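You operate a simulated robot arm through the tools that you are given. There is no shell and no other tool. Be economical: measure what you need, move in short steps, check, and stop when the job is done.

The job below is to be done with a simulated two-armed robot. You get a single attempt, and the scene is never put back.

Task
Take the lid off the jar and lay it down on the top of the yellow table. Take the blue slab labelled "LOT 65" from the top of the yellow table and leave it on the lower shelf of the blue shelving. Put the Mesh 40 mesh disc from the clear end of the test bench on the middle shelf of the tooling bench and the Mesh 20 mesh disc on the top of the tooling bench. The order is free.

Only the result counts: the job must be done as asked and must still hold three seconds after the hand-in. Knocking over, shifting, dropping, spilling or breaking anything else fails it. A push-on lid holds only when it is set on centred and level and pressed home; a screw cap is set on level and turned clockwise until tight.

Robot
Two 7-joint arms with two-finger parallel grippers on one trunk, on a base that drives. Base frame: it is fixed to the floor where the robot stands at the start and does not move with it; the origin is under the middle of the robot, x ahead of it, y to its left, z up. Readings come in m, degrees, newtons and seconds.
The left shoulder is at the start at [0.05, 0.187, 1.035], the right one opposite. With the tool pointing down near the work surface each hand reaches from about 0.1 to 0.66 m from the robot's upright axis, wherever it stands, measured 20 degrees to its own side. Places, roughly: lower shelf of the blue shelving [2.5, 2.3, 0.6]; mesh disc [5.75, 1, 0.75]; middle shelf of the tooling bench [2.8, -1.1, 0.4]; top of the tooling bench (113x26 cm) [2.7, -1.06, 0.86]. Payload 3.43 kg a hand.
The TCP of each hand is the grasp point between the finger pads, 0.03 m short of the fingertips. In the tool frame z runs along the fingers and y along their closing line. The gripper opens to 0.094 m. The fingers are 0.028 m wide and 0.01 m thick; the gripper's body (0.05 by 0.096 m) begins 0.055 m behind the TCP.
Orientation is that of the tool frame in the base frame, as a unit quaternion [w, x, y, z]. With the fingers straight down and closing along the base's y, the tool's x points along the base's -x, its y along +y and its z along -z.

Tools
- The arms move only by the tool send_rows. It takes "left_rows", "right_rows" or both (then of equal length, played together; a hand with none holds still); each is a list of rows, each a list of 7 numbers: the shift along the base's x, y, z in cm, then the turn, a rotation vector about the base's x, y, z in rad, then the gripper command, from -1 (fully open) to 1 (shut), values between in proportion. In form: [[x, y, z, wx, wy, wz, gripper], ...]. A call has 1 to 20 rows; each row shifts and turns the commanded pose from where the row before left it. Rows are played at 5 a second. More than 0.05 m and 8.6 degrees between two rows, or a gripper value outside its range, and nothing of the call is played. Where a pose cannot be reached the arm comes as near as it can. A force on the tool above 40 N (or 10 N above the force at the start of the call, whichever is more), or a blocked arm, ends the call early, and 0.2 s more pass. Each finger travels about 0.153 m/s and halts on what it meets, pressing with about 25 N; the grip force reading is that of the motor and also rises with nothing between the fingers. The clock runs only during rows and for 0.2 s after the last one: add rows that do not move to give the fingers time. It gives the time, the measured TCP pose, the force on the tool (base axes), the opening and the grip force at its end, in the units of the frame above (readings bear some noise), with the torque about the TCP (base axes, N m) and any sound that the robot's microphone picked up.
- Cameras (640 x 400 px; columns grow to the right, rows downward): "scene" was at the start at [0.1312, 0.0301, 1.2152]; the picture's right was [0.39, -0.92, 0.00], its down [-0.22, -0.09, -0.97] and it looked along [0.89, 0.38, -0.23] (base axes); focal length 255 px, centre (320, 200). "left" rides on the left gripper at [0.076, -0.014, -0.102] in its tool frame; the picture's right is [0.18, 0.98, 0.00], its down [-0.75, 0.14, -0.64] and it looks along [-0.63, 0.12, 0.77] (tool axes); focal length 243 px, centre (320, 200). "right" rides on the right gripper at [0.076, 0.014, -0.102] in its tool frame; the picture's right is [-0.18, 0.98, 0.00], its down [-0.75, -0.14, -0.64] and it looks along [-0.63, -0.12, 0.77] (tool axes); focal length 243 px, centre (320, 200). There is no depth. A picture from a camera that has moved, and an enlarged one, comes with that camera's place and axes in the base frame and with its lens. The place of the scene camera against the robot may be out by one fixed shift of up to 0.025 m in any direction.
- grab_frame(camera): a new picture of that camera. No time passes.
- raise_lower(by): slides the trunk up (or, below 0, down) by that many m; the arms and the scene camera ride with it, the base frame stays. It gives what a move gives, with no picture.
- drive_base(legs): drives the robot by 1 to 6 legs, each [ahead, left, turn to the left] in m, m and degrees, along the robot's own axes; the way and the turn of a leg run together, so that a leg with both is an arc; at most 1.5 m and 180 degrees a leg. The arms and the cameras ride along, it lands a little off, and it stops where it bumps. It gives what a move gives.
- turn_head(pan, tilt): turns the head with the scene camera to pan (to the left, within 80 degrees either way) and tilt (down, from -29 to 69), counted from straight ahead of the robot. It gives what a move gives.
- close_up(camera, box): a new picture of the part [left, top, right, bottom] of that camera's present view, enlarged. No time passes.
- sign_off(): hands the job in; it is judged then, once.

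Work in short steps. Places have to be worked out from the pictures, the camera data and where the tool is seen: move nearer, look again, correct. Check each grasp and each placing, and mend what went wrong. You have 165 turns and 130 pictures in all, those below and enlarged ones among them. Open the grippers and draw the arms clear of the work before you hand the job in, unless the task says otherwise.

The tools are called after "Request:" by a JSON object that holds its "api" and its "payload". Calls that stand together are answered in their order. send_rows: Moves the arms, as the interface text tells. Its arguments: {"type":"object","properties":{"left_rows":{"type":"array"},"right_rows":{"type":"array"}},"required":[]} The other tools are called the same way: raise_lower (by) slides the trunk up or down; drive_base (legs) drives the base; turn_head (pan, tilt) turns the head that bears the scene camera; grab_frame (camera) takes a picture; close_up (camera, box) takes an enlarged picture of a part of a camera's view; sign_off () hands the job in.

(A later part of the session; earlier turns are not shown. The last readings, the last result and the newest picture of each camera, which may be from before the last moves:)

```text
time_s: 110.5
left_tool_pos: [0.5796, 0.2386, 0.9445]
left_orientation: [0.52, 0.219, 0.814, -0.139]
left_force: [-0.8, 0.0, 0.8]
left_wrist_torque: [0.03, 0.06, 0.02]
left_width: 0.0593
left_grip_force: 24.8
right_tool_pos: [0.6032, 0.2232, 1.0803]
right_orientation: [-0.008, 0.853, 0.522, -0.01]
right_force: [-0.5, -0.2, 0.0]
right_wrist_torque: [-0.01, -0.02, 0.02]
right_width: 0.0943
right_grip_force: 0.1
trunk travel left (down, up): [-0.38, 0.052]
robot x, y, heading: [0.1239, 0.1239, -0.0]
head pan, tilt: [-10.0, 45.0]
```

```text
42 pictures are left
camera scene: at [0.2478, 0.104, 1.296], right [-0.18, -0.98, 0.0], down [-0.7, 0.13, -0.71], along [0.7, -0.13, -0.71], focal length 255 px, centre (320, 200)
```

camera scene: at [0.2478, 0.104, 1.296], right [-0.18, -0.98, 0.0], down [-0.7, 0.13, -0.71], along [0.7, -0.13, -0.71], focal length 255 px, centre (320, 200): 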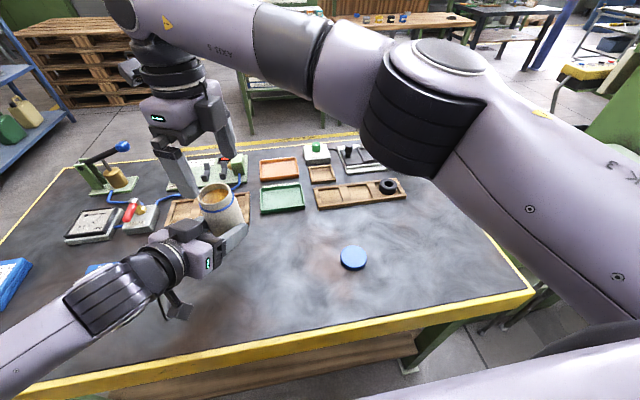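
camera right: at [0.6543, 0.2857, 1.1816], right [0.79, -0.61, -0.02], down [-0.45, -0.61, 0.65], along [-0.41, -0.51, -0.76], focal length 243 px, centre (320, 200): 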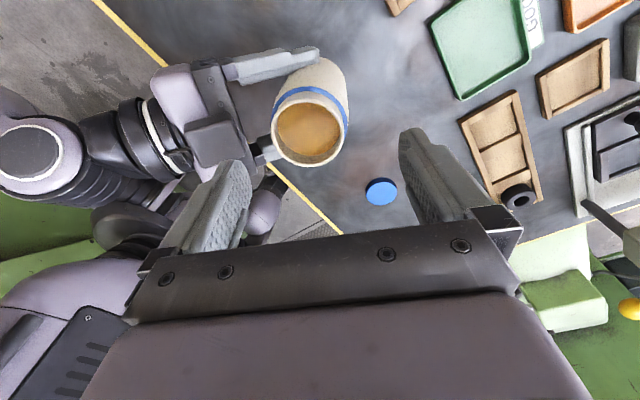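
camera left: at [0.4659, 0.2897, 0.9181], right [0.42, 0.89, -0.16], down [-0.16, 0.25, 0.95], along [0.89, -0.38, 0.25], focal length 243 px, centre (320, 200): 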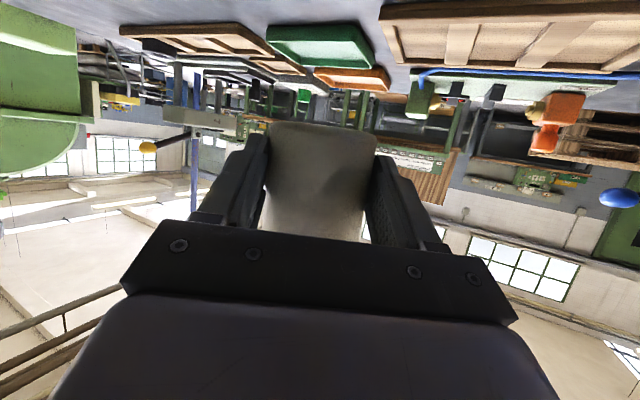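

Open jar (with contents) held upright by the left; right is above at yaw −117°. Rim centre [0.5976, 0.2305]. I level, centre and descend to TCP 0.993, then look.

Request:
{"api": "send_rows", "payload": {"right_rows": [[-0.5, 0.7, 0, -0.003, -0.0254, 0, -1], [0, 0, -3, 0, 0, 0, -1], [0, 0, -3, 0, 0, 0, -1], [0, 0, -2.7, 0, 0, 0, -1], [0, 0, 0, 0, 0, 0, -1]]}}

Request:
{"api": "grab_frame", "payload": {"camera": "right"}}

```text
time_s: 111.3
left_tool_pos: [0.5769, 0.2426, 0.9268]
left_orientation: [0.5, 0.216, 0.828, -0.132]
left_force: [-0.9, 0.1, -3.0]
left_wrist_torque: [-0.11, -0.08, -0.02]
left_width: 0.0595
left_grip_force: 25.4
right_tool_pos: [0.5908, 0.2418, 1.033]
right_orientation: [0.002, 0.845, 0.534, 0.005]
right_force: [0.7, -0.7, 3.8]
right_wrist_torque: [0.12, 0.12, -0.01]
right_width: 0.0936
right_grip_force: 0.0
trunk travel left (down, up): [-0.38, 0.052]
robot x, y, heading: [0.122, 0.1235, -0.4]
head pan, tilt: [-10.0, 45.0]
stopped in row 4 (left hand): the force on the tool passed its limit at 56 N (the readings are from after the stop); the commanded pose is now the measured one
```

```text
41 pictures are left
camera right: at [0.6362, 0.3055, 1.1357], right [0.81, -0.59, 0.01], down [-0.46, -0.62, 0.64], along [-0.37, -0.52, -0.77], focal length 243 px, centre (320, 200)
```

right: 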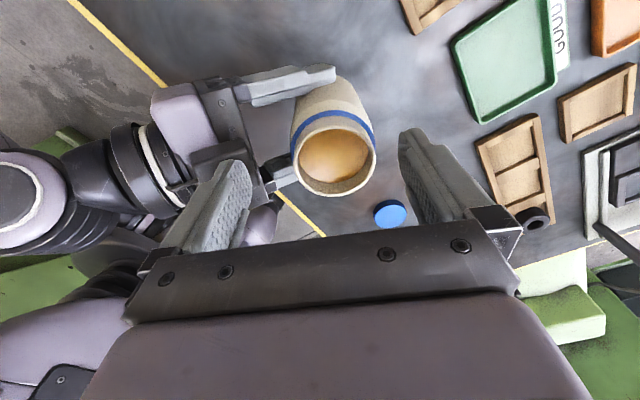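

The right finger landed on the left gripper's body. I rise 3 cm, narrow the right opening to 0.075, level the left hand again (2.7° pitched), and re-measure.

Request:
{"api": "send_rows", "payload": {"right_rows": [[0, 0, 2, 0, 0, 0, -0.6], [0.4, -0.9, 1, 0, 0, 0, -0.6], [0, 0, 0, 0, 0, 0, -0.6], [0, 0, 0, 0, 0, 0, -0.6]], "left_rows": [[0, 0, 0, 0, 0, 0, 1], [0, 0, 0, 0, 0, 0, 1], [0, 0, 0, -0.022, -0.039, 0, 1], [0, 0, 0, 0, 0, 0, 1]]}}

Request:
{"api": "grab_frame", "payload": {"camera": "right"}}

Request:
{"api": "grab_frame", "payload": {"camera": "left"}}

```text
time_s: 112.3
left_tool_pos: [0.5779, 0.2417, 0.9298]
left_orientation: [0.521, 0.212, 0.815, -0.137]
left_force: [-0.4, 0.0, -0.2]
left_wrist_torque: [0.06, 0.08, 0.02]
left_width: 0.0596
left_grip_force: 24.4
right_tool_pos: [0.5958, 0.2334, 1.0643]
right_orientation: [0.001, 0.845, 0.534, 0.003]
right_force: [0.2, 0.3, 0.1]
right_wrist_torque: [0.0, 0.01, 0.0]
right_width: 0.075
right_grip_force: 0.0
trunk travel left (down, up): [-0.38, 0.052]
robot x, y, heading: [0.1224, 0.1237, -0.4]
head pan, tilt: [-10.0, 45.0]
```

```text
40 pictures are left
camera right: at [0.6408, 0.2967, 1.1673], right [0.81, -0.59, 0.01], down [-0.46, -0.62, 0.64], along [-0.37, -0.52, -0.77], focal length 243 px, centre (320, 200)
```

right: 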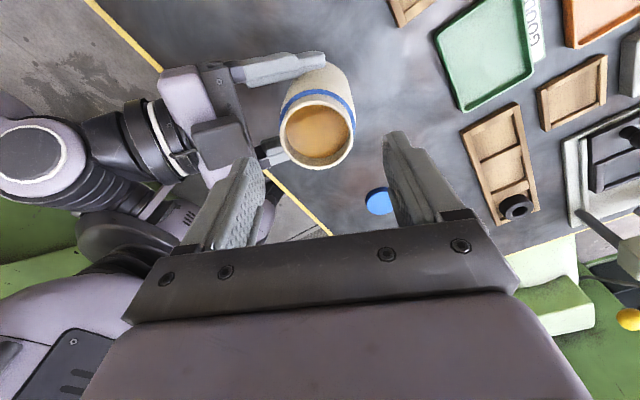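

```text
39 pictures are left
camera left: at [0.4624, 0.2907, 0.9028], right [0.42, 0.89, -0.17], down [-0.16, 0.26, 0.95], along [0.9, -0.37, 0.25], focal length 243 px, centre (320, 200)
```

left: 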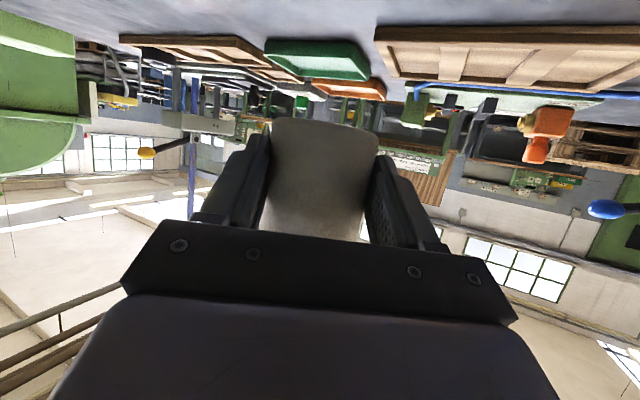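

Aligned within ~1 mm now. Descend to TCP ≈0.978.

Request:
{"api": "send_rows", "payload": {"right_rows": [[0, 0.1, -2.5, 0, 0, 0, -0.6], [0, 0, -2, 0, 0, 0, -0.6], [0, 0, -2, 0, 0, 0, -0.6], [0, 0, -2.1, 0, 0, 0, -0.6], [0, 0, 0, 0, 0, 0, -0.6]]}}

Request:
{"api": "grab_frame", "payload": {"camera": "right"}}

```text
time_s: 113.5
left_tool_pos: [0.5764, 0.2426, 0.93]
left_orientation: [0.521, 0.214, 0.814, -0.139]
left_force: [-0.7, 0.3, -0.3]
left_wrist_torque: [0.04, 0.05, 0.02]
left_width: 0.0592
left_grip_force: 25.0
right_tool_pos: [0.5939, 0.2339, 0.976]
right_orientation: [0.002, 0.846, 0.533, 0.003]
right_force: [0.5, -0.3, 0.3]
right_wrist_torque: [0.01, -0.03, 0.02]
right_width: 0.0749
right_grip_force: 0.1
trunk travel left (down, up): [-0.38, 0.052]
robot x, y, heading: [0.1217, 0.123, -0.2]
head pan, tilt: [-10.0, 45.0]
```

```text
38 pictures are left
camera right: at [0.6402, 0.2979, 1.0786], right [0.81, -0.59, 0.01], down [-0.46, -0.62, 0.64], along [-0.37, -0.52, -0.77], focal length 243 px, centre (320, 200)
```

right: 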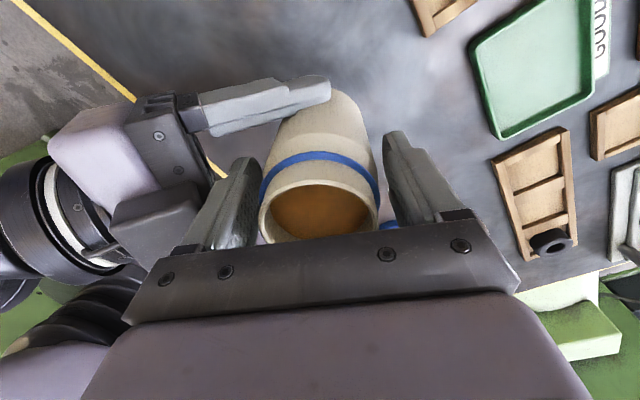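

Jar straddled without contact. Close the right hand.

Request:
{"api": "send_rows", "payload": {"right_rows": [[0, 0, 0, 0, 0, 0, 0], [0, 0, 0, 0, 0, 0, 1], [0, 0, 0, 0, 0, 0, 1], [0, 0, 0, 0, 0, 0, 1]]}}

```text
time_s: 114.5
left_tool_pos: [0.5771, 0.2424, 0.9293]
left_orientation: [0.52, 0.214, 0.815, -0.138]
left_force: [-2.7, 3.0, 0.1]
left_wrist_torque: [-0.05, -0.02, -0.17]
left_width: 0.059
left_grip_force: 24.8
right_tool_pos: [0.5946, 0.2337, 0.9758]
right_orientation: [0.002, 0.846, 0.534, 0.004]
right_force: [2.1, -2.3, -0.1]
right_wrist_torque: [-0.01, -0.11, 0.17]
right_width: 0.0617
right_grip_force: 25.0
trunk travel left (down, up): [-0.38, 0.052]
robot x, y, heading: [0.1236, 0.1235, -0.2]
head pan, tilt: [-10.0, 45.0]
```

Right holds (0.0617). Left opens and withdraws horizontally along its finger line.

Request:
{"api": "send_rows", "payload": {"left_rows": [[0, 0, 0, 0, 0, 0, 0], [0, 0, 0, 0, 0, 0, -1], [0, 0, 0, 0, 0, 0, -1], [0, 0, 0, 0, 0, 0, -1], [-2.5, 1.5, 0, 0, 0, 0, -1], [-2.5, 1.5, 0, 0, 0, 0, -1], [-2.5, 2.5, 0, 0, 0, 0, -1], [-1, 4, 1, 0, 0, 0, -1], [0, 4, 2, 0, 0, 0, -1], [0, 4, 2, 0, 0, 0, -1], [0, 4, 2, 0, 0, 0, -1], [0, 0, 0, 0, 0, 0, -1]]}}

Request:
{"api": "grab_frame", "payload": {"camera": "scene"}}

```text
time_s: 117.1
left_tool_pos: [0.4962, 0.4592, 0.9992]
left_orientation: [0.521, 0.213, 0.815, -0.137]
left_force: [-0.3, 0.5, -0.3]
left_wrist_torque: [0.0, 0.01, 0.01]
left_width: 0.094
left_grip_force: 0.1
right_tool_pos: [0.5939, 0.2342, 0.9768]
right_orientation: [0.003, 0.846, 0.534, 0.004]
right_force: [-0.6, 0.2, -0.9]
right_wrist_torque: [0.02, 0.02, -0.01]
right_width: 0.0617
right_grip_force: 25.0
trunk travel left (down, up): [-0.38, 0.052]
robot x, y, heading: [0.1247, 0.1259, -0.1]
head pan, tilt: [-10.0, 45.0]
```

```text
37 pictures are left
camera scene: at [0.248, 0.1038, 1.296], right [-0.18, -0.98, 0.0], down [-0.7, 0.13, -0.71], along [0.7, -0.13, -0.71], focal length 255 px, centre (320, 200)
```

scene: 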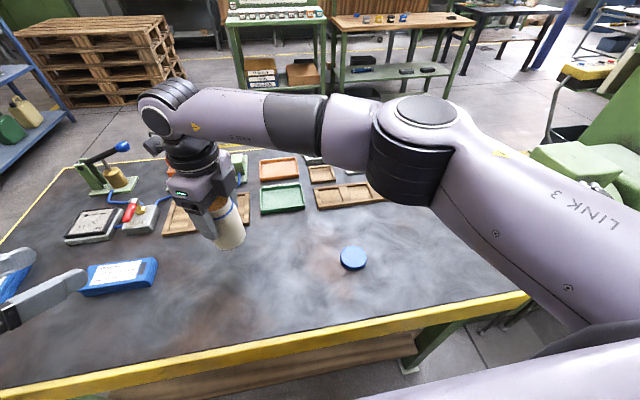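

Right carries the jar alone. I take it back to [0.661, 0.1415] slowly, keeping level, down to ~2 cm above the table.

Request:
{"api": "send_rows", "payload": {"right_rows": [[0.5, -0.6, 0, 0, 0, 0.07, 1], [0.8, -1.1, 0, 0, 0, 0.07, 1], [0.8, -1.1, 0, 0, 0, 0.07, 1], [0.8, -1.1, -0.5, 0, 0, 0.07, 1], [0.8, -1.1, -1, 0, 0, 0.07, 1], [0.8, -1.1, -1, 0, 0, 0.07, 1], [0.8, -1.1, -1, 0, 0, 0.07, 1], [0.8, -1.1, -1, 0, 0, 0.07, 1], [0.6, -0.9, -1, 0, 0, 0, 1], [0, 0, -1, 0, 0, 0, 1], [0, 0, -1, 0, 0, 0, 1], [0, 0, 0, 0, 0, 0, 1]]}}

Request:
{"api": "grab_frame", "payload": {"camera": "scene"}}

```text
time_s: 119.7
left_tool_pos: [0.496, 0.4578, 0.9992]
left_orientation: [0.52, 0.214, 0.815, -0.138]
left_force: [0.1, 0.3, 0.5]
left_wrist_torque: [0.01, -0.02, 0.05]
left_width: 0.0936
left_grip_force: 0.2
right_tool_pos: [0.6628, 0.1391, 0.899]
right_orientation: [0.001, 0.665, 0.747, 0.003]
right_force: [-0.3, 0.3, 0.8]
right_wrist_torque: [0.01, 0.0, 0.01]
right_width: 0.0618
right_grip_force: 25.0
trunk travel left (down, up): [-0.38, 0.052]
robot x, y, heading: [0.1244, 0.1249, 0.0]
head pan, tilt: [-10.0, 45.0]
```

```text
36 pictures are left
camera scene: at [0.248, 0.1037, 1.296], right [-0.18, -0.98, 0.0], down [-0.7, 0.13, -0.71], along [0.7, -0.13, -0.71], focal length 255 px, centre (320, 200)
```

scene: 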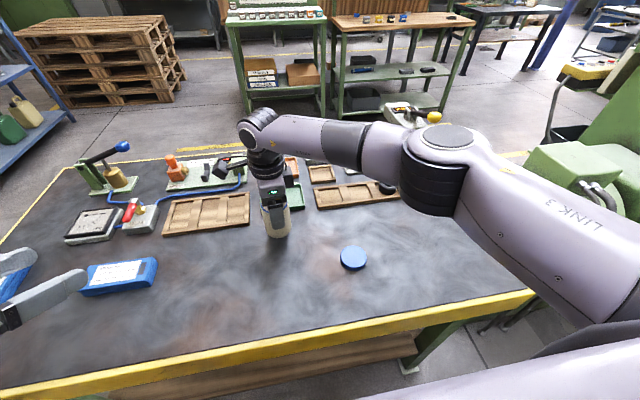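

Now lower in small steps until contact.

Request:
{"api": "send_rows", "payload": {"right_rows": [[-0.15, 0.2, -1, 0, 0, 0, 1], [0, 0, -0.7, 0, 0, 0, 1], [0, 0, -0.3, 0, 0, 0, 1], [0, 0, -0.2, 0, 0, 0, 1], [0, 0, -0.2, 0, 0, 0, 1], [0, 0, -0.2, 0, 0, 0, 1], [0, 0, 0, 0, 0, 0, 1]]}}

Request:
{"api": "close_up", "payload": {"camera": "scene", "box": [200, 170, 360, 270]}}

```text
time_s: 121.3
left_tool_pos: [0.4949, 0.4579, 1.0008]
left_orientation: [0.522, 0.213, 0.815, -0.137]
left_force: [-0.2, 0.3, -1.0]
left_wrist_torque: [0.02, -0.02, 0.0]
left_width: 0.0939
left_grip_force: 0.2
right_tool_pos: [0.6601, 0.1439, 0.879]
right_orientation: [0.004, 0.665, 0.746, 0.007]
right_force: [2.7, -4.4, 29.4]
right_wrist_torque: [-0.33, 0.39, 0.1]
right_width: 0.0619
right_grip_force: 25.1
trunk travel left (down, up): [-0.38, 0.052]
robot x, y, heading: [0.1219, 0.1235, -0.1]
head pan, tilt: [-10.0, 45.0]
```

```text
4.00 times, centred on (280, 220) of scene
camera zoom: at [0.2454, 0.1032, 1.2967], right [-0.18, -0.98, 0.0], down [-0.69, 0.13, -0.71], along [0.7, -0.13, -0.71], focal length 1019 px, centre (480, 120)
```

zoom: 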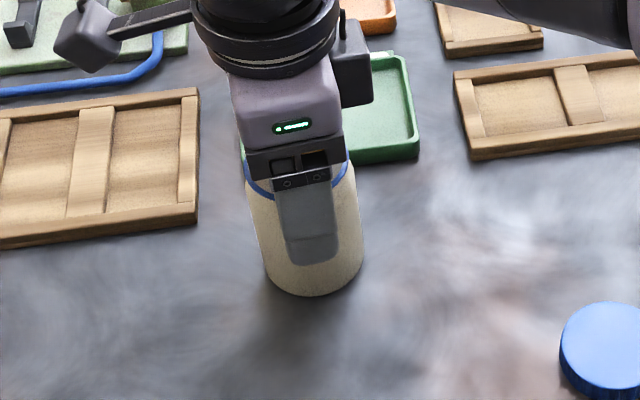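

Contact at 29 N: the jar stands on the table. I ease up 4 mm, open and rise.

Request:
{"api": "send_rows", "payload": {"right_rows": [[0, 0, 0.4, 0, 0, 0, 1], [0, 0, 0, 0, 0, 0, -0.4], [0, 0, 0, 0, 0, 0, -0.8], [0, 0, 0, 0, 0, 0, -1], [0, 0, 2, 0, 0, 0, -1], [0, 0, 3, 0, 0, 0, -1], [0, 0, 4, 0, 0, 0, -1], [0, 0, 4, 0, 0, 0, -1], [-1, -4, 0, 0, 0, 0, -1], [-1, -4, 0, 0, 0, 0, -1], [-1, -4, 0, 0, 0, 0, -1], [-1, -4, 0, 0, 0, 0, -1]]}}

Request:
{"api": "turn_head", "payload": {"pan": 10, "tilt": 45}}

Request:
{"api": "grab_frame", "payload": {"camera": "scene"}}

```text
time_s: 123.9
left_tool_pos: [0.4961, 0.4595, 0.9991]
left_orientation: [0.521, 0.214, 0.815, -0.138]
left_force: [0.2, 0.8, -0.2]
left_wrist_torque: [0.0, 0.01, 0.02]
left_width: 0.0942
left_grip_force: 0.0
right_tool_pos: [0.6204, -0.0193, 1.0101]
right_orientation: [0.002, 0.664, 0.747, 0.004]
right_force: [-0.6, -0.2, 0.9]
right_wrist_torque: [0.0, 0.01, 0.03]
right_width: 0.0937
right_grip_force: 0.0
trunk travel left (down, up): [-0.38, 0.052]
robot x, y, heading: [0.1209, 0.1198, -0.2]
head pan, tilt: [-10.0, 45.0]
```

```text
time_s: 124.8
left_tool_pos: [0.4969, 0.4588, 0.9984]
left_orientation: [0.521, 0.214, 0.815, -0.139]
left_force: [0.2, -0.9, 0.5]
left_wrist_torque: [0.0, 0.01, -0.01]
left_width: 0.0941
left_grip_force: 0.1
right_tool_pos: [0.6213, -0.0191, 1.0108]
right_orientation: [0.001, 0.665, 0.747, 0.004]
right_force: [-0.3, 0.3, -0.6]
right_wrist_torque: [0.0, -0.02, 0.02]
right_width: 0.0939
right_grip_force: 0.0
trunk travel left (down, up): [-0.38, 0.052]
robot x, y, heading: [0.1212, 0.1257, -0.3]
head pan, tilt: [10.0, 45.0]
```

```text
34 pictures are left
camera scene: at [0.2479, 0.1319, 1.296], right [0.17, -0.99, 0.0], down [-0.7, -0.12, -0.71], along [0.7, 0.12, -0.71], focal length 255 px, centre (320, 200)
```

scene: 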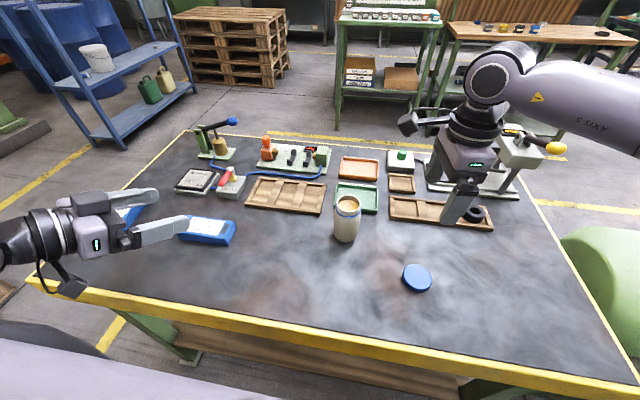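

Jar open at its old place, lid on the table. Now the LOT 65 slab, near [0.575, 0.465]. I turn the left hand back to pointing down, then yaw it to close along x.

Request:
{"api": "send_rows", "payload": {"left_rows": [[0, 0, 1, 0.0709, 0.1228, 0, -1], [0, 0, 1, 0.0709, 0.1228, 0, -1], [0, 0, 1, 0.0709, 0.1228, 0, -1], [0, 0, 1, 0.0709, 0.1228, 0, -1], [0, 0, 1, 0.0709, 0.1228, 0, -1], [0, 0, 0, 0.0709, 0.1228, 0, -1], [0, 0, 0, 0.0709, 0.1228, 0, -1], [0, 0, 0, 0.0709, 0.1228, 0, -1], [0, 0, 0, 0, 0, 0.145, -1], [0, 0, 0, 0, 0, 0.145, -1], [0, 0, 0, 0, 0, 0.145, -1], [0, 0, 0, 0, 0, 0.145, -1], [0, 0, 0, 0, 0, 0.145, -1], [0, 0, 0, 0, 0, 0.145, -1], [0, 0, 0, 0, 0, 0.145, -1], [0, 0, 0, 0, 0, 0.145, -1], [0, 0, 0, 0, 0, 0, -1]]}}

```text
time_s: 128.3
left_tool_pos: [0.4915, 0.4577, 1.0494]
left_orientation: [-0.001, -0.318, 0.948, 0.004]
left_force: [-0.3, 0.3, 0.8]
left_wrist_torque: [0.03, 0.0, 0.01]
left_width: 0.0941
left_grip_force: 0.0
right_tool_pos: [0.6211, -0.0183, 1.0103]
right_orientation: [0.001, 0.665, 0.747, 0.004]
right_force: [-0.3, 1.6, -0.1]
right_wrist_torque: [0.02, -0.02, 0.01]
right_width: 0.0939
right_grip_force: 0.1
trunk travel left (down, up): [-0.38, 0.052]
robot x, y, heading: [0.1209, 0.1255, -0.1]
head pan, tilt: [10.0, 45.0]
```

Yaw is +37°; I continue to +90° while moving over the slab, then take a left picture.

Request:
{"api": "send_rows", "payload": {"left_rows": [[1, 0, 0, 0, 0, 0.132, -1], [1, 0, 0, 0, 0, 0.132, -1], [1, 0, 0, 0, 0, 0.132, -1], [1, 0, -1, 0, 0, 0.132, -1], [1, 0, -1, 0, 0, 0.132, -1], [1, 0, -1, 0, 0, 0.132, -1], [1, 0, -1, 0, 0, 0.132, -1], [0, 0, 0, 0, 0, 0, -1]]}}

Request:
{"api": "grab_frame", "payload": {"camera": "left"}}

```text
time_s: 130.2
left_tool_pos: [0.561, 0.4567, 1.0101]
left_orientation: [-0.001, -0.707, 0.707, 0.004]
left_force: [0.5, 0.2, 0.3]
left_wrist_torque: [-0.01, -0.02, -0.02]
left_width: 0.0941
left_grip_force: 0.0
right_tool_pos: [0.6203, -0.0176, 1.0113]
right_orientation: [0.001, 0.665, 0.747, 0.003]
right_force: [0.7, 0.3, 0.1]
right_wrist_torque: [0.0, -0.01, -0.02]
right_width: 0.094
right_grip_force: 0.0
trunk travel left (down, up): [-0.38, 0.052]
robot x, y, heading: [0.1242, 0.1253, -0.3]
head pan, tilt: [10.0, 45.0]
```

```text
33 pictures are left
camera left: at [0.5772, 0.38, 1.1115], right [-0.98, -0.18, 0.01], down [-0.14, 0.75, 0.65], along [-0.12, 0.63, -0.76], focal length 243 px, centre (320, 200)
```

left: 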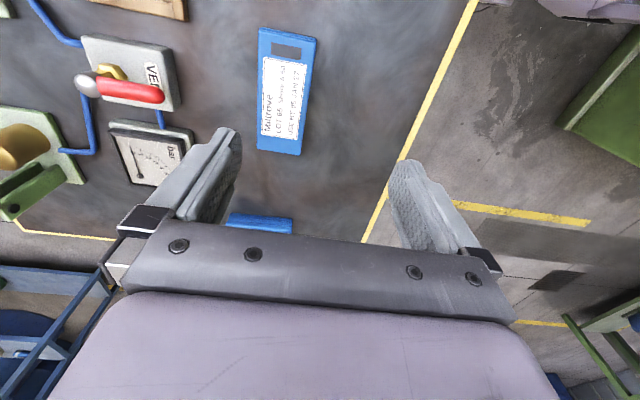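

Slab lies with its long axis along y, centre ≈ [0.601, 0.477], width 0.055. I descend to TCP z 0.835 and close.

Request:
{"api": "send_rows", "payload": {"left_rows": [[2, 1, 0, 0, 0, 0, -1], [2, 1, 0, 0, 0, 0, -1], [0, 0, -4, 0, 0, 0, -1], [0, 0, -4, 0, 0, 0, -1], [0, 0, -4, 0, 0, 0, -1], [0, 0, -3.5, 0, 0, 0, -1], [0, 0, -1, 0, 0, 0, -1], [0, 0, -1, 0, 0, 0, -1], [0, 0, 0, 0, 0, 0, -1], [0, 0, 0, 0, 0, 0, 0.2], [0, 0, 0, 0, 0, 0, 1], [0, 0, 0, 0, 0, 0, 1], [0, 0, 0, 0, 0, 0, 1]]}}

Request:
{"api": "grab_frame", "payload": {"camera": "left"}}

```text
time_s: 132.9
left_tool_pos: [0.5952, 0.479, 0.8421]
left_orientation: [-0.002, -0.706, 0.708, 0.004]
left_force: [3.1, -0.8, 1.3]
left_wrist_torque: [-0.01, -0.03, 0.04]
left_width: 0.0578
left_grip_force: 25.7
left hand out of reach, approached as far as the arm can: row 7, 8
right_tool_pos: [0.6218, -0.0171, 1.0104]
right_orientation: [0.001, 0.665, 0.747, 0.004]
right_force: [-0.3, 0.0, -0.5]
right_wrist_torque: [-0.01, -0.02, 0.0]
right_width: 0.0941
right_grip_force: 0.1
trunk travel left (down, up): [-0.38, 0.052]
robot x, y, heading: [0.1231, 0.1255, -0.2]
head pan, tilt: [10.0, 45.0]
```

```text
32 pictures are left
camera left: at [0.611, 0.4024, 0.9443], right [-0.98, -0.18, 0.01], down [-0.13, 0.75, 0.65], along [-0.12, 0.63, -0.76], focal length 243 px, centre (320, 200)
```

left: 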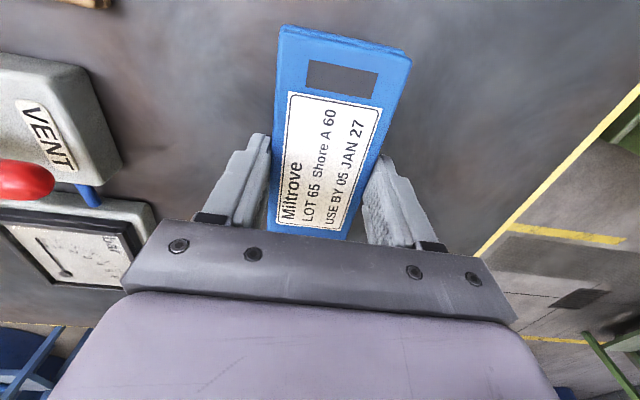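

LOT 65 is gripped (0.058). I lift it, tuck both arms, back off and drive left past the table end, looking ahead before going on.

Request:
{"api": "send_rows", "payload": {"left_rows": [[0, 0, 3, 0, 0, 0, 1], [0, 0, 4, 0, 0, 0, 1], [0, 0, 4, 0, 0, 0, 1], [0, 0, 4, 0, 0, 0, 1], [-4, 0, 2, 0, 0, 0, 1], [-4, 0, 0, 0, 0, 0, 1], [-4, -1, 0, 0, 0, 0, 1], [-4, -1, 0, 0, 0, 0, 1], [0, 0, 0, 0, 0, 0, 1]], "right_rows": [[-4, 0, 2, 0, 0, 0, -1], [-4, 0, 2, 0, 0, 0, -1], [-4, 0, 2, 0, 0, 0.145, -1], [-4, 0, 0, 0, 0, 0.145, -1], [-4, 0, 0, 0, 0, 0.145, -1], [-4, -1, 0, 0, 0, 0.145, -1], [0, -1, 0, 0, 0, 0.145, -1], [0, -1, 0, 0, 0, 0.145, -1], [0, 0, 0, 0, 0, 0.145, -1]]}}

Request:
{"api": "drive_base", "payload": {"legs": [[-0.3, 0, 0], [0, 0.6, 0]]}}

Request:
{"api": "turn_head", "payload": {"pan": 55, "tilt": 22}}

Request:
{"api": "grab_frame", "payload": {"camera": "scene"}}

```text
time_s: 134.9
left_tool_pos: [0.4368, 0.4566, 1.0114]
left_orientation: [-0.001, -0.706, 0.708, 0.003]
left_force: [0.1, 0.8, -3.0]
left_wrist_torque: [0.02, -0.02, 0.01]
left_width: 0.0576
left_grip_force: 24.5
right_tool_pos: [0.3807, -0.0465, 1.071]
right_orientation: [-0.001, 0.218, 0.976, 0.004]
right_force: [-0.4, 0.9, -0.2]
right_wrist_torque: [0.0, -0.02, 0.02]
right_width: 0.094
right_grip_force: 0.0
trunk travel left (down, up): [-0.38, 0.052]
robot x, y, heading: [0.1232, 0.1274, -0.1]
head pan, tilt: [10.0, 45.0]
```

```text
time_s: 142.3
left_tool_pos: [0.1318, 1.058, 1.0127]
left_orientation: [-0.001, -0.706, 0.708, 0.004]
left_force: [0.4, -1.0, -2.6]
left_wrist_torque: [0.01, 0.04, -0.01]
left_width: 0.0575
left_grip_force: 24.9
right_tool_pos: [0.0779, 0.5553, 1.0694]
right_orientation: [0.0, 0.218, 0.976, 0.004]
right_force: [0.0, 0.0, 0.8]
right_wrist_torque: [-0.01, -0.01, 0.01]
right_width: 0.0938
right_grip_force: 0.1
trunk travel left (down, up): [-0.38, 0.052]
robot x, y, heading: [-0.1805, 0.7288, 0.2]
head pan, tilt: [10.0, 45.0]
```

```text
time_s: 143.5
left_tool_pos: [0.1318, 1.0579, 1.012]
left_orientation: [-0.002, -0.706, 0.708, 0.005]
left_force: [0.6, 0.7, -2.9]
left_wrist_torque: [0.0, -0.03, -0.02]
left_width: 0.0579
left_grip_force: 25.3
right_tool_pos: [0.0766, 0.5554, 1.0699]
right_orientation: [-0.001, 0.217, 0.976, 0.003]
right_force: [0.1, -1.2, 0.2]
right_wrist_torque: [0.01, 0.01, -0.01]
right_width: 0.0941
right_grip_force: 0.0
trunk travel left (down, up): [-0.38, 0.052]
robot x, y, heading: [-0.1818, 0.7281, -0.4]
head pan, tilt: [55.0, 22.0]
```

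```text
31 pictures are left
camera scene: at [-0.0814, 0.7943, 1.3314], right [0.82, -0.58, 0.0], down [-0.22, -0.31, -0.93], along [0.53, 0.76, -0.38], focal length 255 px, centre (320, 200)
```

scene: 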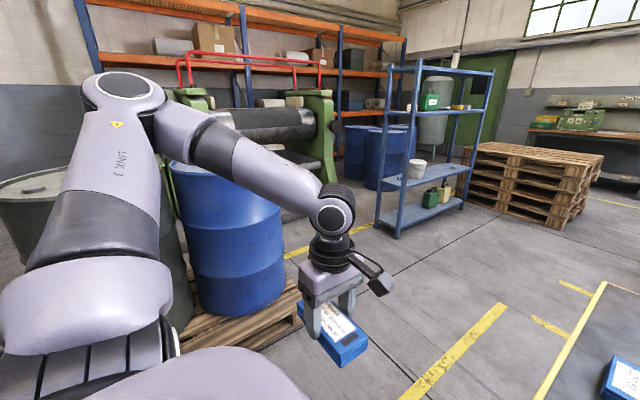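

The corridor between table (y<0.8) and pallet (y>1.95) is clear; the shelving is parallel to x, front at y≈2.25, x 1.93–3.1. I drive through, turn to face it, and look.

Request:
{"api": "drive_base", "payload": {"legs": [[0, 0.64, 0], [1.4, 0, 0], [1.35, 0, 0], [0, 0, 90]]}}

Request:
{"api": "turn_head", "payload": {"pan": 15, "tilt": 35}}

Request:
{"api": "grab_frame", "payload": {"camera": "scene"}}

```text
time_s: 166.2
left_tool_pos: [2.226, 1.708, 1.0114]
left_orientation: [0.004, 1.0, -0.015, -0.002]
left_force: [-0.2, -1.0, -3.2]
left_wrist_torque: [-0.01, -0.01, 0.0]
left_width: 0.0577
left_grip_force: 25.2
right_tool_pos: [2.7295, 1.6398, 1.0704]
right_orientation: [-0.004, -0.524, 0.851, 0.002]
right_force: [-0.5, 0.1, 0.4]
right_wrist_torque: [0.0, 0.0, 0.0]
right_width: 0.0943
right_grip_force: 0.1
trunk travel left (down, up): [-0.38, 0.052]
robot x, y, heading: [2.5489, 1.3874, 88.3]
head pan, tilt: [55.0, 22.0]
```

```text
time_s: 167.3
left_tool_pos: [2.2281, 1.7084, 1.0119]
left_orientation: [0.004, 1.0, -0.015, -0.001]
left_force: [-0.4, -1.2, -2.2]
left_wrist_torque: [-0.03, 0.0, -0.01]
left_width: 0.0575
left_grip_force: 25.1
right_tool_pos: [2.7299, 1.6403, 1.0689]
right_orientation: [-0.003, -0.524, 0.851, 0.002]
right_force: [0.1, 0.0, -0.4]
right_wrist_torque: [0.0, 0.0, -0.01]
right_width: 0.0941
right_grip_force: 0.0
trunk travel left (down, up): [-0.38, 0.052]
robot x, y, heading: [2.5546, 1.385, 88.5]
head pan, tilt: [15.0, 35.0]
```

```text
30 pictures are left
camera scene: at [2.5192, 1.5234, 1.3108], right [0.97, 0.23, 0.0], down [0.13, -0.56, -0.82], along [-0.19, 0.8, -0.57], focal length 255 px, centre (320, 200)
```

scene: 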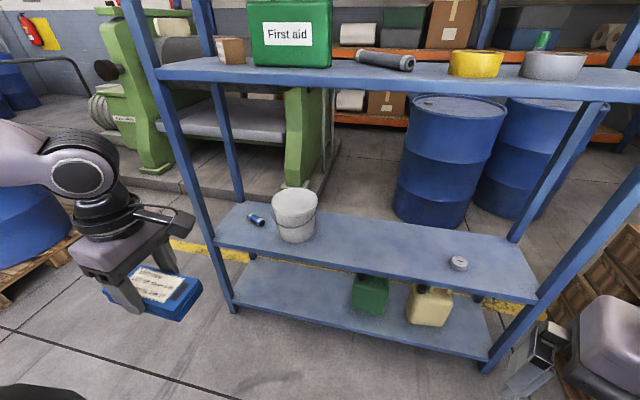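

Shelf at z≈0.6 (the one with the bucket) spans x 1.95–3.08, y 2.13–2.41; free spot [2.55, 2.26]. I lower the trunk, drive up, and look again.

Request:
{"api": "raise_lower", "payload": {"by": -0.25}}

Request:
{"api": "drive_base", "payload": {"legs": [[0, -0.1, 1.5], [0.37, 0, 0]]}}

Request:
{"api": "send_rows", "payload": {"left_rows": [[4, 0, 0, 0, 0, 0, 1], [4, 0, 0, 0, 0, 0, 1], [4, 0, 0, 0, 0, 0, 1], [4, 0, 0, 0, 0, 0, 1], [4, 0, 0, 0, 0, 0, 1], [2, 0, 0, 0, 0, 0, 1], [0, 0, 0, 0, 0, 0, 1]]}}

Request:
{"api": "grab_frame", "payload": {"camera": "scene"}}

```text
time_s: 169.9
left_tool_pos: [2.2282, 1.7081, 0.7611]
left_orientation: [0.003, 1.0, -0.015, -0.002]
left_force: [-0.5, 0.8, -3.1]
left_wrist_torque: [0.0, -0.02, 0.04]
left_width: 0.0575
left_grip_force: 25.4
right_tool_pos: [2.7294, 1.6396, 0.8195]
right_orientation: [-0.004, -0.525, 0.851, 0.003]
right_force: [0.3, 0.5, -0.3]
right_wrist_torque: [0.0, 0.01, 0.0]
right_width: 0.0939
right_grip_force: 0.0
trunk travel left (down, up): [-0.13, 0.302]
robot x, y, heading: [2.5537, 1.3874, 88.2]
head pan, tilt: [15.0, 35.0]
```

```text
time_s: 173.4
left_tool_pos: [2.3231, 2.0631, 0.7622]
left_orientation: [0.004, 1.0, -0.004, -0.002]
left_force: [0.6, 0.1, -2.6]
left_wrist_torque: [0.02, -0.02, -0.02]
left_width: 0.0576
left_grip_force: 24.7
right_tool_pos: [2.8259, 2.0056, 0.819]
right_orientation: [-0.004, -0.533, 0.846, 0.002]
right_force: [-0.2, 0.1, 0.0]
right_wrist_torque: [-0.01, 0.0, 0.0]
right_width: 0.0937
right_grip_force: 0.1
trunk travel left (down, up): [-0.13, 0.302]
robot x, y, heading: [2.6565, 1.75, 89.8]
head pan, tilt: [15.0, 35.0]
```

```text
time_s: 175.0
left_tool_pos: [2.5248, 2.0745, 0.7663]
left_orientation: [0.005, 1.0, -0.004, -0.001]
left_force: [-0.7, -0.6, -1.8]
left_wrist_torque: [-0.03, 0.03, 0.0]
left_width: 0.0574
left_grip_force: 25.0
left hand out of reach, approached as far as the arm can: row 5, 6
right_tool_pos: [2.8257, 2.0046, 0.819]
right_orientation: [-0.004, -0.534, 0.846, 0.002]
right_force: [0.7, 1.1, -0.3]
right_wrist_torque: [-0.03, -0.01, -0.03]
right_width: 0.0941
right_grip_force: 0.1
trunk travel left (down, up): [-0.13, 0.302]
robot x, y, heading: [2.6587, 1.7469, 89.3]
head pan, tilt: [15.0, 35.0]
```

```text
29 pictures are left
camera scene: at [2.6189, 1.8849, 1.0608], right [0.97, 0.25, 0.0], down [0.14, -0.56, -0.82], along [-0.21, 0.79, -0.57], focal length 255 px, centre (320, 200)
```

scene: 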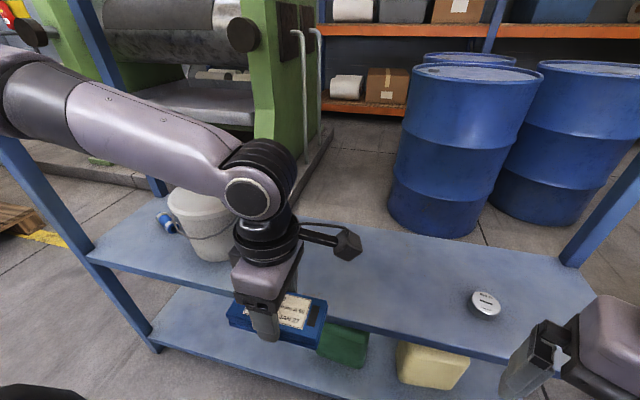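

Hand is in front of the shelf gap; shelf depth y≈2.16–2.44. I extend to y≈2.29 and lower to just above the shelf.

Request:
{"api": "send_rows", "payload": {"left_rows": [[0.5, 4.3, 0, 0, 0, 0, 1], [0.5, 4.3, 0, 0, 0, 0, 1], [0.5, 4.3, 0, 0, 0, 0, 1], [0.5, 4.3, 0, 0, 0, 0, 1], [0, 4, 0, 0, 0, 0, 1], [0, 0, -3, 0, 0, 0, 1], [0, 0, -3, 0, 0, 0, 1], [0, 0, -3, 0, 0, 0, 1], [0, 0, 0, 0, 0, 0, 1]]}}

Request:
{"api": "grab_frame", "payload": {"camera": "scene"}}

```text
time_s: 177.0
left_tool_pos: [2.4508, 2.2154, 0.6998]
left_orientation: [0.003, 1.0, -0.004, -0.001]
left_force: [0.7, -0.2, -1.9]
left_wrist_torque: [0.0, -0.02, 0.01]
left_width: 0.0575
left_grip_force: 24.9
left hand out of reach, approached as far as the arm can: row 2, 3, 4, 5, 6, 7, 8
right_tool_pos: [2.8256, 2.0054, 0.8189]
right_orientation: [-0.003, -0.534, 0.846, 0.002]
right_force: [0.5, 0.9, -0.6]
right_wrist_torque: [-0.04, 0.01, -0.03]
right_width: 0.0939
right_grip_force: 0.1
trunk travel left (down, up): [-0.13, 0.302]
robot x, y, heading: [2.6502, 1.7493, 89.3]
head pan, tilt: [15.0, 35.0]
```

```text
28 pictures are left
camera scene: at [2.6189, 1.8849, 1.0608], right [0.97, 0.25, 0.0], down [0.14, -0.56, -0.82], along [-0.21, 0.79, -0.57], focal length 255 px, centre (320, 200)
```

scene: 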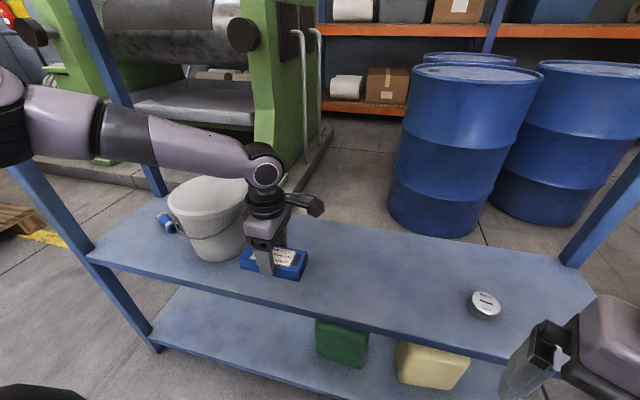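

Limited by wrist reach, the slab hangs near the bucket. I strafe the base right 10 cm and ahead 6 cm so the slab comes to ~[2.55, 2.275].

Request:
{"api": "drive_base", "payload": {"legs": [[0, -0.1, 0], [0.06, 0, 0]]}}

Request:
{"api": "send_rows", "payload": {"left_rows": [[0, 0, -2, 0, 0, 0, 1], [0, 0, -1.5, 0, 0, 0, 1], [0, 0, -0.5, 0, 0, 0, 1], [0, 0, 0, 0, 0, 0, 1]]}}

Request:
{"api": "grab_frame", "payload": {"camera": "scene"}}

```text
time_s: 179.1
left_tool_pos: [2.5525, 2.2759, 0.6992]
left_orientation: [0.004, 1.0, -0.004, -0.002]
left_force: [0.2, -0.5, -2.4]
left_wrist_torque: [-0.03, -0.01, 0.03]
left_width: 0.0574
left_grip_force: 25.6
right_tool_pos: [2.9267, 2.0622, 0.8188]
right_orientation: [-0.003, -0.533, 0.846, 0.002]
right_force: [-0.4, 0.3, -0.1]
right_wrist_torque: [0.01, 0.01, 0.01]
right_width: 0.0941
right_grip_force: 0.1
trunk travel left (down, up): [-0.13, 0.302]
robot x, y, heading: [2.7518, 1.8048, 89.4]
head pan, tilt: [15.0, 35.0]
```

```text
time_s: 180.1
left_tool_pos: [2.5399, 2.2659, 0.6687]
left_orientation: [0.004, 1.0, -0.005, -0.002]
left_force: [-0.4, 0.8, -2.0]
left_wrist_torque: [0.01, 0.01, -0.02]
left_width: 0.0574
left_grip_force: 25.1
left hand out of reach, approached as far as the arm can: row 1, 2, 3
right_tool_pos: [2.9264, 2.0628, 0.8192]
right_orientation: [-0.003, -0.533, 0.846, 0.002]
right_force: [-0.1, 1.4, -0.1]
right_wrist_torque: [-0.03, 0.03, 0.0]
right_width: 0.0941
right_grip_force: 0.1
trunk travel left (down, up): [-0.13, 0.302]
robot x, y, heading: [2.7529, 1.8077, 89.5]
head pan, tilt: [15.0, 35.0]
```

```text
27 pictures are left
camera scene: at [2.7196, 1.9434, 1.0608], right [0.97, 0.25, 0.0], down [0.14, -0.56, -0.82], along [-0.2, 0.79, -0.57], focal length 255 px, centre (320, 200)
```

scene: 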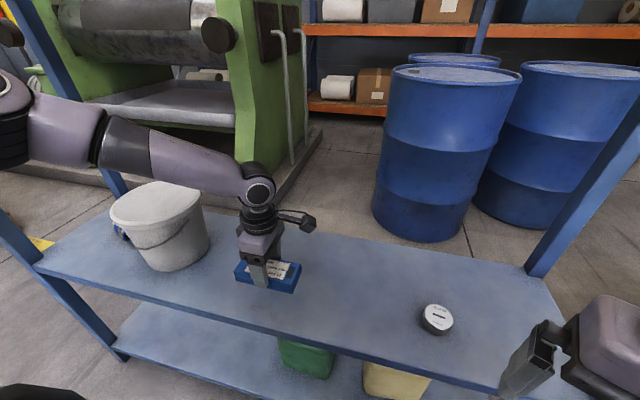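

Good spot. I lower the last 2.7 cm with the trunk, in steps, watching the force.

Request:
{"api": "raise_lower", "payload": {"by": -0.02}}

Request:
{"api": "raise_lower", "payload": {"by": -0.005}}

```text
time_s: 180.7
left_tool_pos: [2.5393, 2.2663, 0.6496]
left_orientation: [0.004, 1.0, -0.005, -0.001]
left_force: [0.6, -0.2, -2.8]
left_wrist_torque: [-0.03, -0.01, 0.0]
left_width: 0.0578
left_grip_force: 24.8
right_tool_pos: [2.9267, 2.0637, 0.7988]
right_orientation: [-0.004, -0.533, 0.846, 0.002]
right_force: [0.4, -0.4, -0.2]
right_wrist_torque: [0.02, -0.04, 0.02]
right_width: 0.094
right_grip_force: 0.1
trunk travel left (down, up): [-0.11, 0.322]
robot x, y, heading: [2.7547, 1.8098, 89.2]
head pan, tilt: [15.0, 35.0]
```

```text
time_s: 181.3
left_tool_pos: [2.5393, 2.266, 0.6441]
left_orientation: [0.003, 1.0, -0.005, 0.0]
left_force: [0.2, -0.2, -2.8]
left_wrist_torque: [0.01, -0.03, -0.03]
left_width: 0.0579
left_grip_force: 25.2
right_tool_pos: [2.927, 2.0642, 0.7947]
right_orientation: [-0.003, -0.532, 0.847, 0.002]
right_force: [-0.3, 0.3, -0.2]
right_wrist_torque: [-0.02, 0.01, -0.01]
right_width: 0.0942
right_grip_force: 0.0
trunk travel left (down, up): [-0.105, 0.327]
robot x, y, heading: [2.7552, 1.8038, 89.4]
head pan, tilt: [15.0, 35.0]
```

Still hanging (−2.8 N); I go on in 3 mm steps.

Request:
{"api": "raise_lower", "payload": {"by": -0.004}}

Request:
{"api": "raise_lower", "payload": {"by": -0.003}}

Request:
{"api": "close_up", "payload": {"camera": "scene", "box": [180, 200, 360, 312]}}

```text
time_s: 181.8
left_tool_pos: [2.5393, 2.2669, 0.6396]
left_orientation: [0.004, 1.0, -0.005, -0.001]
left_force: [-0.6, 0.6, -3.0]
left_wrist_torque: [0.03, 0.04, 0.01]
left_width: 0.0576
left_grip_force: 25.1
right_tool_pos: [2.9274, 2.0639, 0.7893]
right_orientation: [-0.003, -0.533, 0.846, 0.001]
right_force: [-0.4, 0.7, 0.0]
right_wrist_torque: [0.01, 0.03, 0.0]
right_width: 0.0939
right_grip_force: 0.0
trunk travel left (down, up): [-0.101, 0.331]
robot x, y, heading: [2.7513, 1.8069, 89.5]
head pan, tilt: [15.0, 35.0]
```

```text
time_s: 182.3
left_tool_pos: [2.5404, 2.2653, 0.6372]
left_orientation: [0.003, 1.0, -0.005, 0.0]
left_force: [-0.8, 0.3, -3.6]
left_wrist_torque: [0.02, 0.01, 0.01]
left_width: 0.0574
left_grip_force: 24.7
right_tool_pos: [2.9261, 2.0633, 0.7875]
right_orientation: [-0.003, -0.533, 0.846, 0.002]
right_force: [-0.1, -0.2, -0.5]
right_wrist_torque: [-0.01, 0.03, 0.0]
right_width: 0.0938
right_grip_force: 0.0
trunk travel left (down, up): [-0.098, 0.334]
robot x, y, heading: [2.7561, 1.8063, 89.5]
head pan, tilt: [15.0, 35.0]
```

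```text
3.56 times, centred on (270, 256) of scene
camera zoom: at [2.7196, 1.9434, 1.0288], right [0.97, 0.25, 0.0], down [0.14, -0.56, -0.82], along [-0.2, 0.79, -0.57], focal length 906 px, centre (498, 1)
```

zoom: 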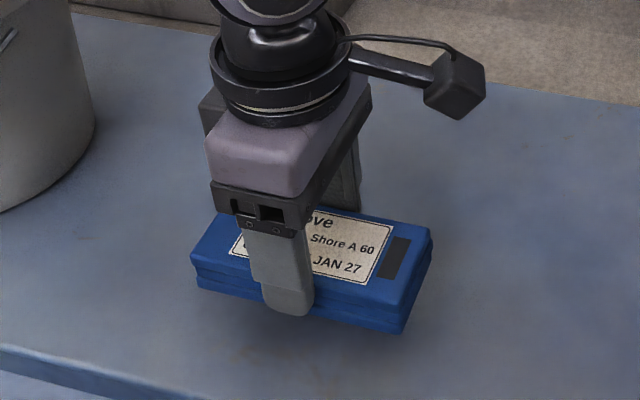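

A shadow gap remains below the slab; the shelf is a bit lower than 0.6. I continue in 5 mm trunk steps.

Request:
{"api": "raise_lower", "payload": {"by": -0.006}}

Request:
{"api": "raise_lower", "payload": {"by": -0.005}}

Request:
{"api": "raise_lower", "payload": {"by": -0.004}}

```text
time_s: 182.9
left_tool_pos: [2.5405, 2.2655, 0.6303]
left_orientation: [0.004, 1.0, -0.005, 0.0]
left_force: [0.1, -0.8, -2.9]
left_wrist_torque: [-0.02, 0.01, 0.02]
left_width: 0.0574
left_grip_force: 24.9
right_tool_pos: [2.9268, 2.0639, 0.7808]
right_orientation: [-0.002, -0.533, 0.846, 0.002]
right_force: [0.1, -1.2, 0.0]
right_wrist_torque: [-0.01, -0.07, -0.02]
right_width: 0.094
right_grip_force: 0.0
trunk travel left (down, up): [-0.092, 0.34]
robot x, y, heading: [2.7528, 1.8088, 89.7]
head pan, tilt: [15.0, 35.0]
```

```text
time_s: 183.4
left_tool_pos: [2.5399, 2.2665, 0.6263]
left_orientation: [0.004, 1.0, -0.006, -0.001]
left_force: [-0.3, 0.1, -3.5]
left_wrist_torque: [0.03, -0.02, -0.01]
left_width: 0.0576
left_grip_force: 24.7
right_tool_pos: [2.9277, 2.0637, 0.7755]
right_orientation: [-0.004, -0.534, 0.846, 0.002]
right_force: [1.1, 0.0, 0.3]
right_wrist_torque: [0.03, 0.02, -0.02]
right_width: 0.0942
right_grip_force: 0.0
trunk travel left (down, up): [-0.087, 0.345]
robot x, y, heading: [2.7521, 1.8057, 89.1]
head pan, tilt: [15.0, 35.0]
```

```text
time_s: 183.9
left_tool_pos: [2.5396, 2.2673, 0.6222]
left_orientation: [0.004, 1.0, -0.005, -0.001]
left_force: [0.0, -0.1, -2.2]
left_wrist_torque: [0.01, 0.01, -0.02]
left_width: 0.0576
left_grip_force: 25.3
right_tool_pos: [2.9267, 2.0629, 0.7731]
right_orientation: [-0.003, -0.533, 0.846, 0.002]
right_force: [-0.8, 1.0, -0.2]
right_wrist_torque: [0.01, 0.0, 0.0]
right_width: 0.094
right_grip_force: 0.0
trunk travel left (down, up): [-0.083, 0.349]
robot x, y, heading: [2.7584, 1.805, 89.4]
head pan, tilt: [15.0, 35.0]
```

Request:
{"api": "raise_lower", "payload": {"by": -0.004}}

Request:
{"api": "raise_lower", "payload": {"by": -0.004}}

Request:
{"api": "raise_lower", "payload": {"by": -0.004}}

Request:
{"api": "close_up", "payload": {"camera": "scene", "box": [180, 190, 360, 302]}}

```text
time_s: 184.5
left_tool_pos: [2.5389, 2.2659, 0.6175]
left_orientation: [0.003, 1.0, -0.005, -0.001]
left_force: [0.0, -0.4, -2.8]
left_wrist_torque: [0.01, -0.02, -0.03]
left_width: 0.0575
left_grip_force: 25.1
right_tool_pos: [2.9273, 2.0634, 0.7688]
right_orientation: [-0.003, -0.532, 0.847, 0.002]
right_force: [-0.3, 0.1, -0.3]
right_wrist_torque: [-0.04, 0.02, -0.02]
right_width: 0.094
right_grip_force: 0.1
trunk travel left (down, up): [-0.079, 0.353]
robot x, y, heading: [2.755, 1.8049, 89.3]
head pan, tilt: [15.0, 35.0]
```

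```text
time_s: 185.0
left_tool_pos: [2.5398, 2.2662, 0.6138]
left_orientation: [0.003, 1.0, -0.006, -0.001]
left_force: [-1.0, 0.3, -3.0]
left_wrist_torque: [0.02, 0.01, 0.01]
left_width: 0.0579
left_grip_force: 24.9
right_tool_pos: [2.9278, 2.0639, 0.7641]
right_orientation: [-0.004, -0.533, 0.846, 0.002]
right_force: [0.4, -0.3, -0.2]
right_wrist_torque: [-0.03, 0.0, 0.04]
right_width: 0.0938
right_grip_force: 0.0
trunk travel left (down, up): [-0.075, 0.357]
robot x, y, heading: [2.7537, 1.807, 89.3]
head pan, tilt: [15.0, 35.0]
```

```text
time_s: 185.5
left_tool_pos: [2.5395, 2.2656, 0.6097]
left_orientation: [0.004, 1.0, -0.005, -0.001]
left_force: [0.4, -0.5, -2.3]
left_wrist_torque: [0.0, -0.02, 0.02]
left_width: 0.0575
left_grip_force: 24.8
right_tool_pos: [2.9269, 2.0634, 0.7601]
right_orientation: [-0.003, -0.533, 0.846, 0.002]
right_force: [0.2, 0.2, 0.7]
right_wrist_torque: [-0.01, -0.01, -0.02]
right_width: 0.0941
right_grip_force: 0.0
trunk travel left (down, up): [-0.071, 0.361]
robot x, y, heading: [2.7523, 1.806, 89.3]
head pan, tilt: [15.0, 35.0]
```

```text
3.56 times, centred on (270, 246) of scene
camera zoom: at [2.7196, 1.9434, 1.0018], right [0.97, 0.25, 0.0], down [0.14, -0.56, -0.82], along [-0.2, 0.79, -0.57], focal length 906 px, centre (498, 36)
```

zoom: 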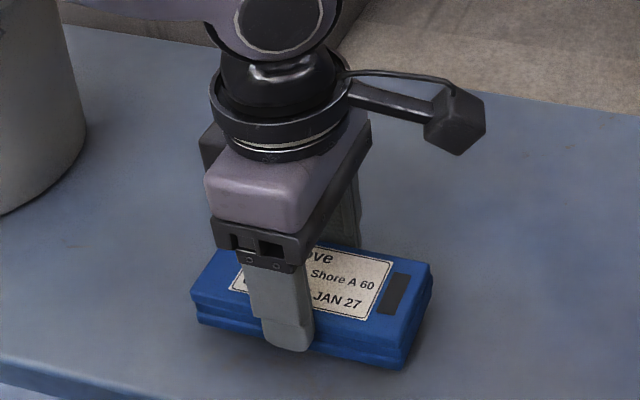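

Nearly there. Three more steps.

Request:
{"api": "raise_lower", "payload": {"by": -0.004}}

Request:
{"api": "raise_lower", "payload": {"by": -0.003}}

Request:
{"api": "raise_lower", "payload": {"by": -0.003}}

```text
time_s: 186.1
left_tool_pos: [2.5391, 2.2658, 0.6069]
left_orientation: [0.004, 1.0, -0.006, -0.001]
left_force: [-0.1, 0.9, -2.2]
left_wrist_torque: [0.0, 0.02, 0.01]
left_width: 0.0574
left_grip_force: 25.1
right_tool_pos: [2.9265, 2.0612, 0.7558]
right_orientation: [-0.003, -0.533, 0.846, 0.002]
right_force: [-0.7, -0.6, -1.0]
right_wrist_torque: [0.01, -0.01, 0.02]
right_width: 0.0942
right_grip_force: 0.1
trunk travel left (down, up): [-0.067, 0.365]
robot x, y, heading: [2.7545, 1.8076, 89.6]
head pan, tilt: [15.0, 35.0]
```

```text
time_s: 186.6
left_tool_pos: [2.5397, 2.2655, 0.6026]
left_orientation: [0.003, 1.0, -0.005, -0.001]
left_force: [0.0, 0.0, -3.1]
left_wrist_torque: [0.01, 0.01, -0.02]
left_width: 0.0576
left_grip_force: 24.7
right_tool_pos: [2.9259, 2.0628, 0.7534]
right_orientation: [-0.003, -0.533, 0.846, 0.002]
right_force: [0.7, 0.0, 0.0]
right_wrist_torque: [-0.01, 0.0, 0.01]
right_width: 0.0942
right_grip_force: 0.2
trunk travel left (down, up): [-0.064, 0.368]
robot x, y, heading: [2.7579, 1.8054, 89.6]
head pan, tilt: [15.0, 35.0]
```

```text
time_s: 187.1
left_tool_pos: [2.5408, 2.266, 0.6026]
left_orientation: [0.002, 1.0, -0.005, -0.001]
left_force: [-4.4, -6.3, 14.3]
left_wrist_torque: [0.25, -0.19, -0.09]
left_width: 0.0576
left_grip_force: 25.3
right_tool_pos: [2.9275, 2.0629, 0.7518]
right_orientation: [-0.003, -0.532, 0.846, 0.003]
right_force: [0.5, -0.4, -0.6]
right_wrist_torque: [-0.01, 0.0, 0.01]
right_width: 0.094
right_grip_force: 0.1
trunk travel left (down, up): [-0.061, 0.371]
robot x, y, heading: [2.7551, 1.8063, 89.2]
head pan, tilt: [15.0, 35.0]
```

Contact (14 N). I open, raise the trunk 10 cm, and back the base away, then check.

Request:
{"api": "send_rows", "payload": {"left_rows": [[0, 0, 0, 0, 0, 0, 0], [0, 0, 0, 0, 0, 0, -0.6], [0, 0, 0, 0, 0, 0, -1], [0, 0, 0, 0, 0, 0, -1]]}}

Request:
{"api": "raise_lower", "payload": {"by": 0.12}}

Request:
{"api": "drive_base", "payload": {"legs": [[-0.35, 0, 0]]}}

Request:
{"api": "grab_frame", "payload": {"camera": "scene"}}

```text
time_s: 188.1
left_tool_pos: [2.5402, 2.2655, 0.6005]
left_orientation: [0.002, 1.0, -0.006, -0.001]
left_force: [0.4, -0.3, 0.3]
left_wrist_torque: [-0.02, 0.0, 0.01]
left_width: 0.0941
left_grip_force: 0.1
right_tool_pos: [2.9272, 2.0628, 0.75]
right_orientation: [-0.004, -0.533, 0.846, 0.003]
right_force: [-0.3, 0.2, 0.6]
right_wrist_torque: [-0.01, -0.03, 0.01]
right_width: 0.0938
right_grip_force: 0.1
trunk travel left (down, up): [-0.061, 0.371]
robot x, y, heading: [2.7538, 1.8076, 89.4]
head pan, tilt: [15.0, 35.0]
```

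```text
time_s: 189.6
left_tool_pos: [2.5398, 2.2659, 0.7191]
left_orientation: [0.003, 1.0, -0.005, -0.001]
left_force: [0.8, 0.2, -0.4]
left_wrist_torque: [0.01, -0.03, 0.02]
left_width: 0.0938
left_grip_force: 0.0
right_tool_pos: [2.9268, 2.0634, 0.8701]
right_orientation: [-0.004, -0.533, 0.846, 0.002]
right_force: [-0.5, 0.6, -0.1]
right_wrist_torque: [0.02, 0.04, -0.02]
right_width: 0.094
right_grip_force: 0.1
trunk travel left (down, up): [-0.181, 0.251]
robot x, y, heading: [2.7533, 1.8072, 89.5]
head pan, tilt: [15.0, 35.0]
```

```text
time_s: 191.8
left_tool_pos: [2.5364, 1.924, 0.7194]
left_orientation: [0.003, 1.0, -0.004, -0.001]
left_force: [0.4, -0.4, -0.7]
left_wrist_torque: [0.01, 0.03, 0.01]
left_width: 0.0941
left_grip_force: 0.3
right_tool_pos: [2.9242, 1.7204, 0.8698]
right_orientation: [-0.003, -0.534, 0.845, 0.002]
right_force: [0.6, 0.5, 0.8]
right_wrist_torque: [-0.01, -0.01, -0.01]
right_width: 0.0944
right_grip_force: 0.1
trunk travel left (down, up): [-0.181, 0.251]
robot x, y, heading: [2.7492, 1.466, 89.4]
head pan, tilt: [15.0, 35.0]
```

```text
24 pictures are left
camera scene: at [2.7163, 1.6014, 1.1118], right [0.97, 0.25, 0.0], down [0.14, -0.56, -0.82], along [-0.21, 0.79, -0.57], focal length 255 px, centre (320, 200)
```

scene: 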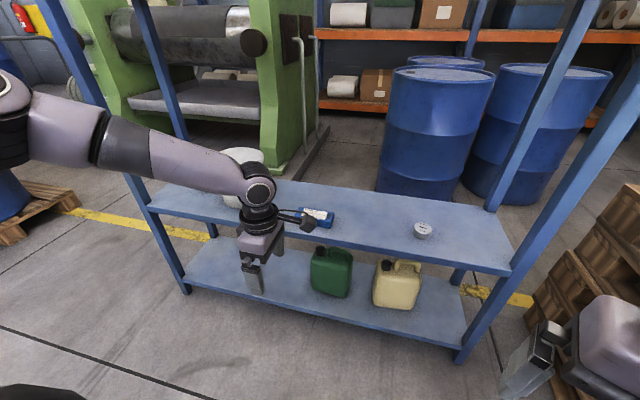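

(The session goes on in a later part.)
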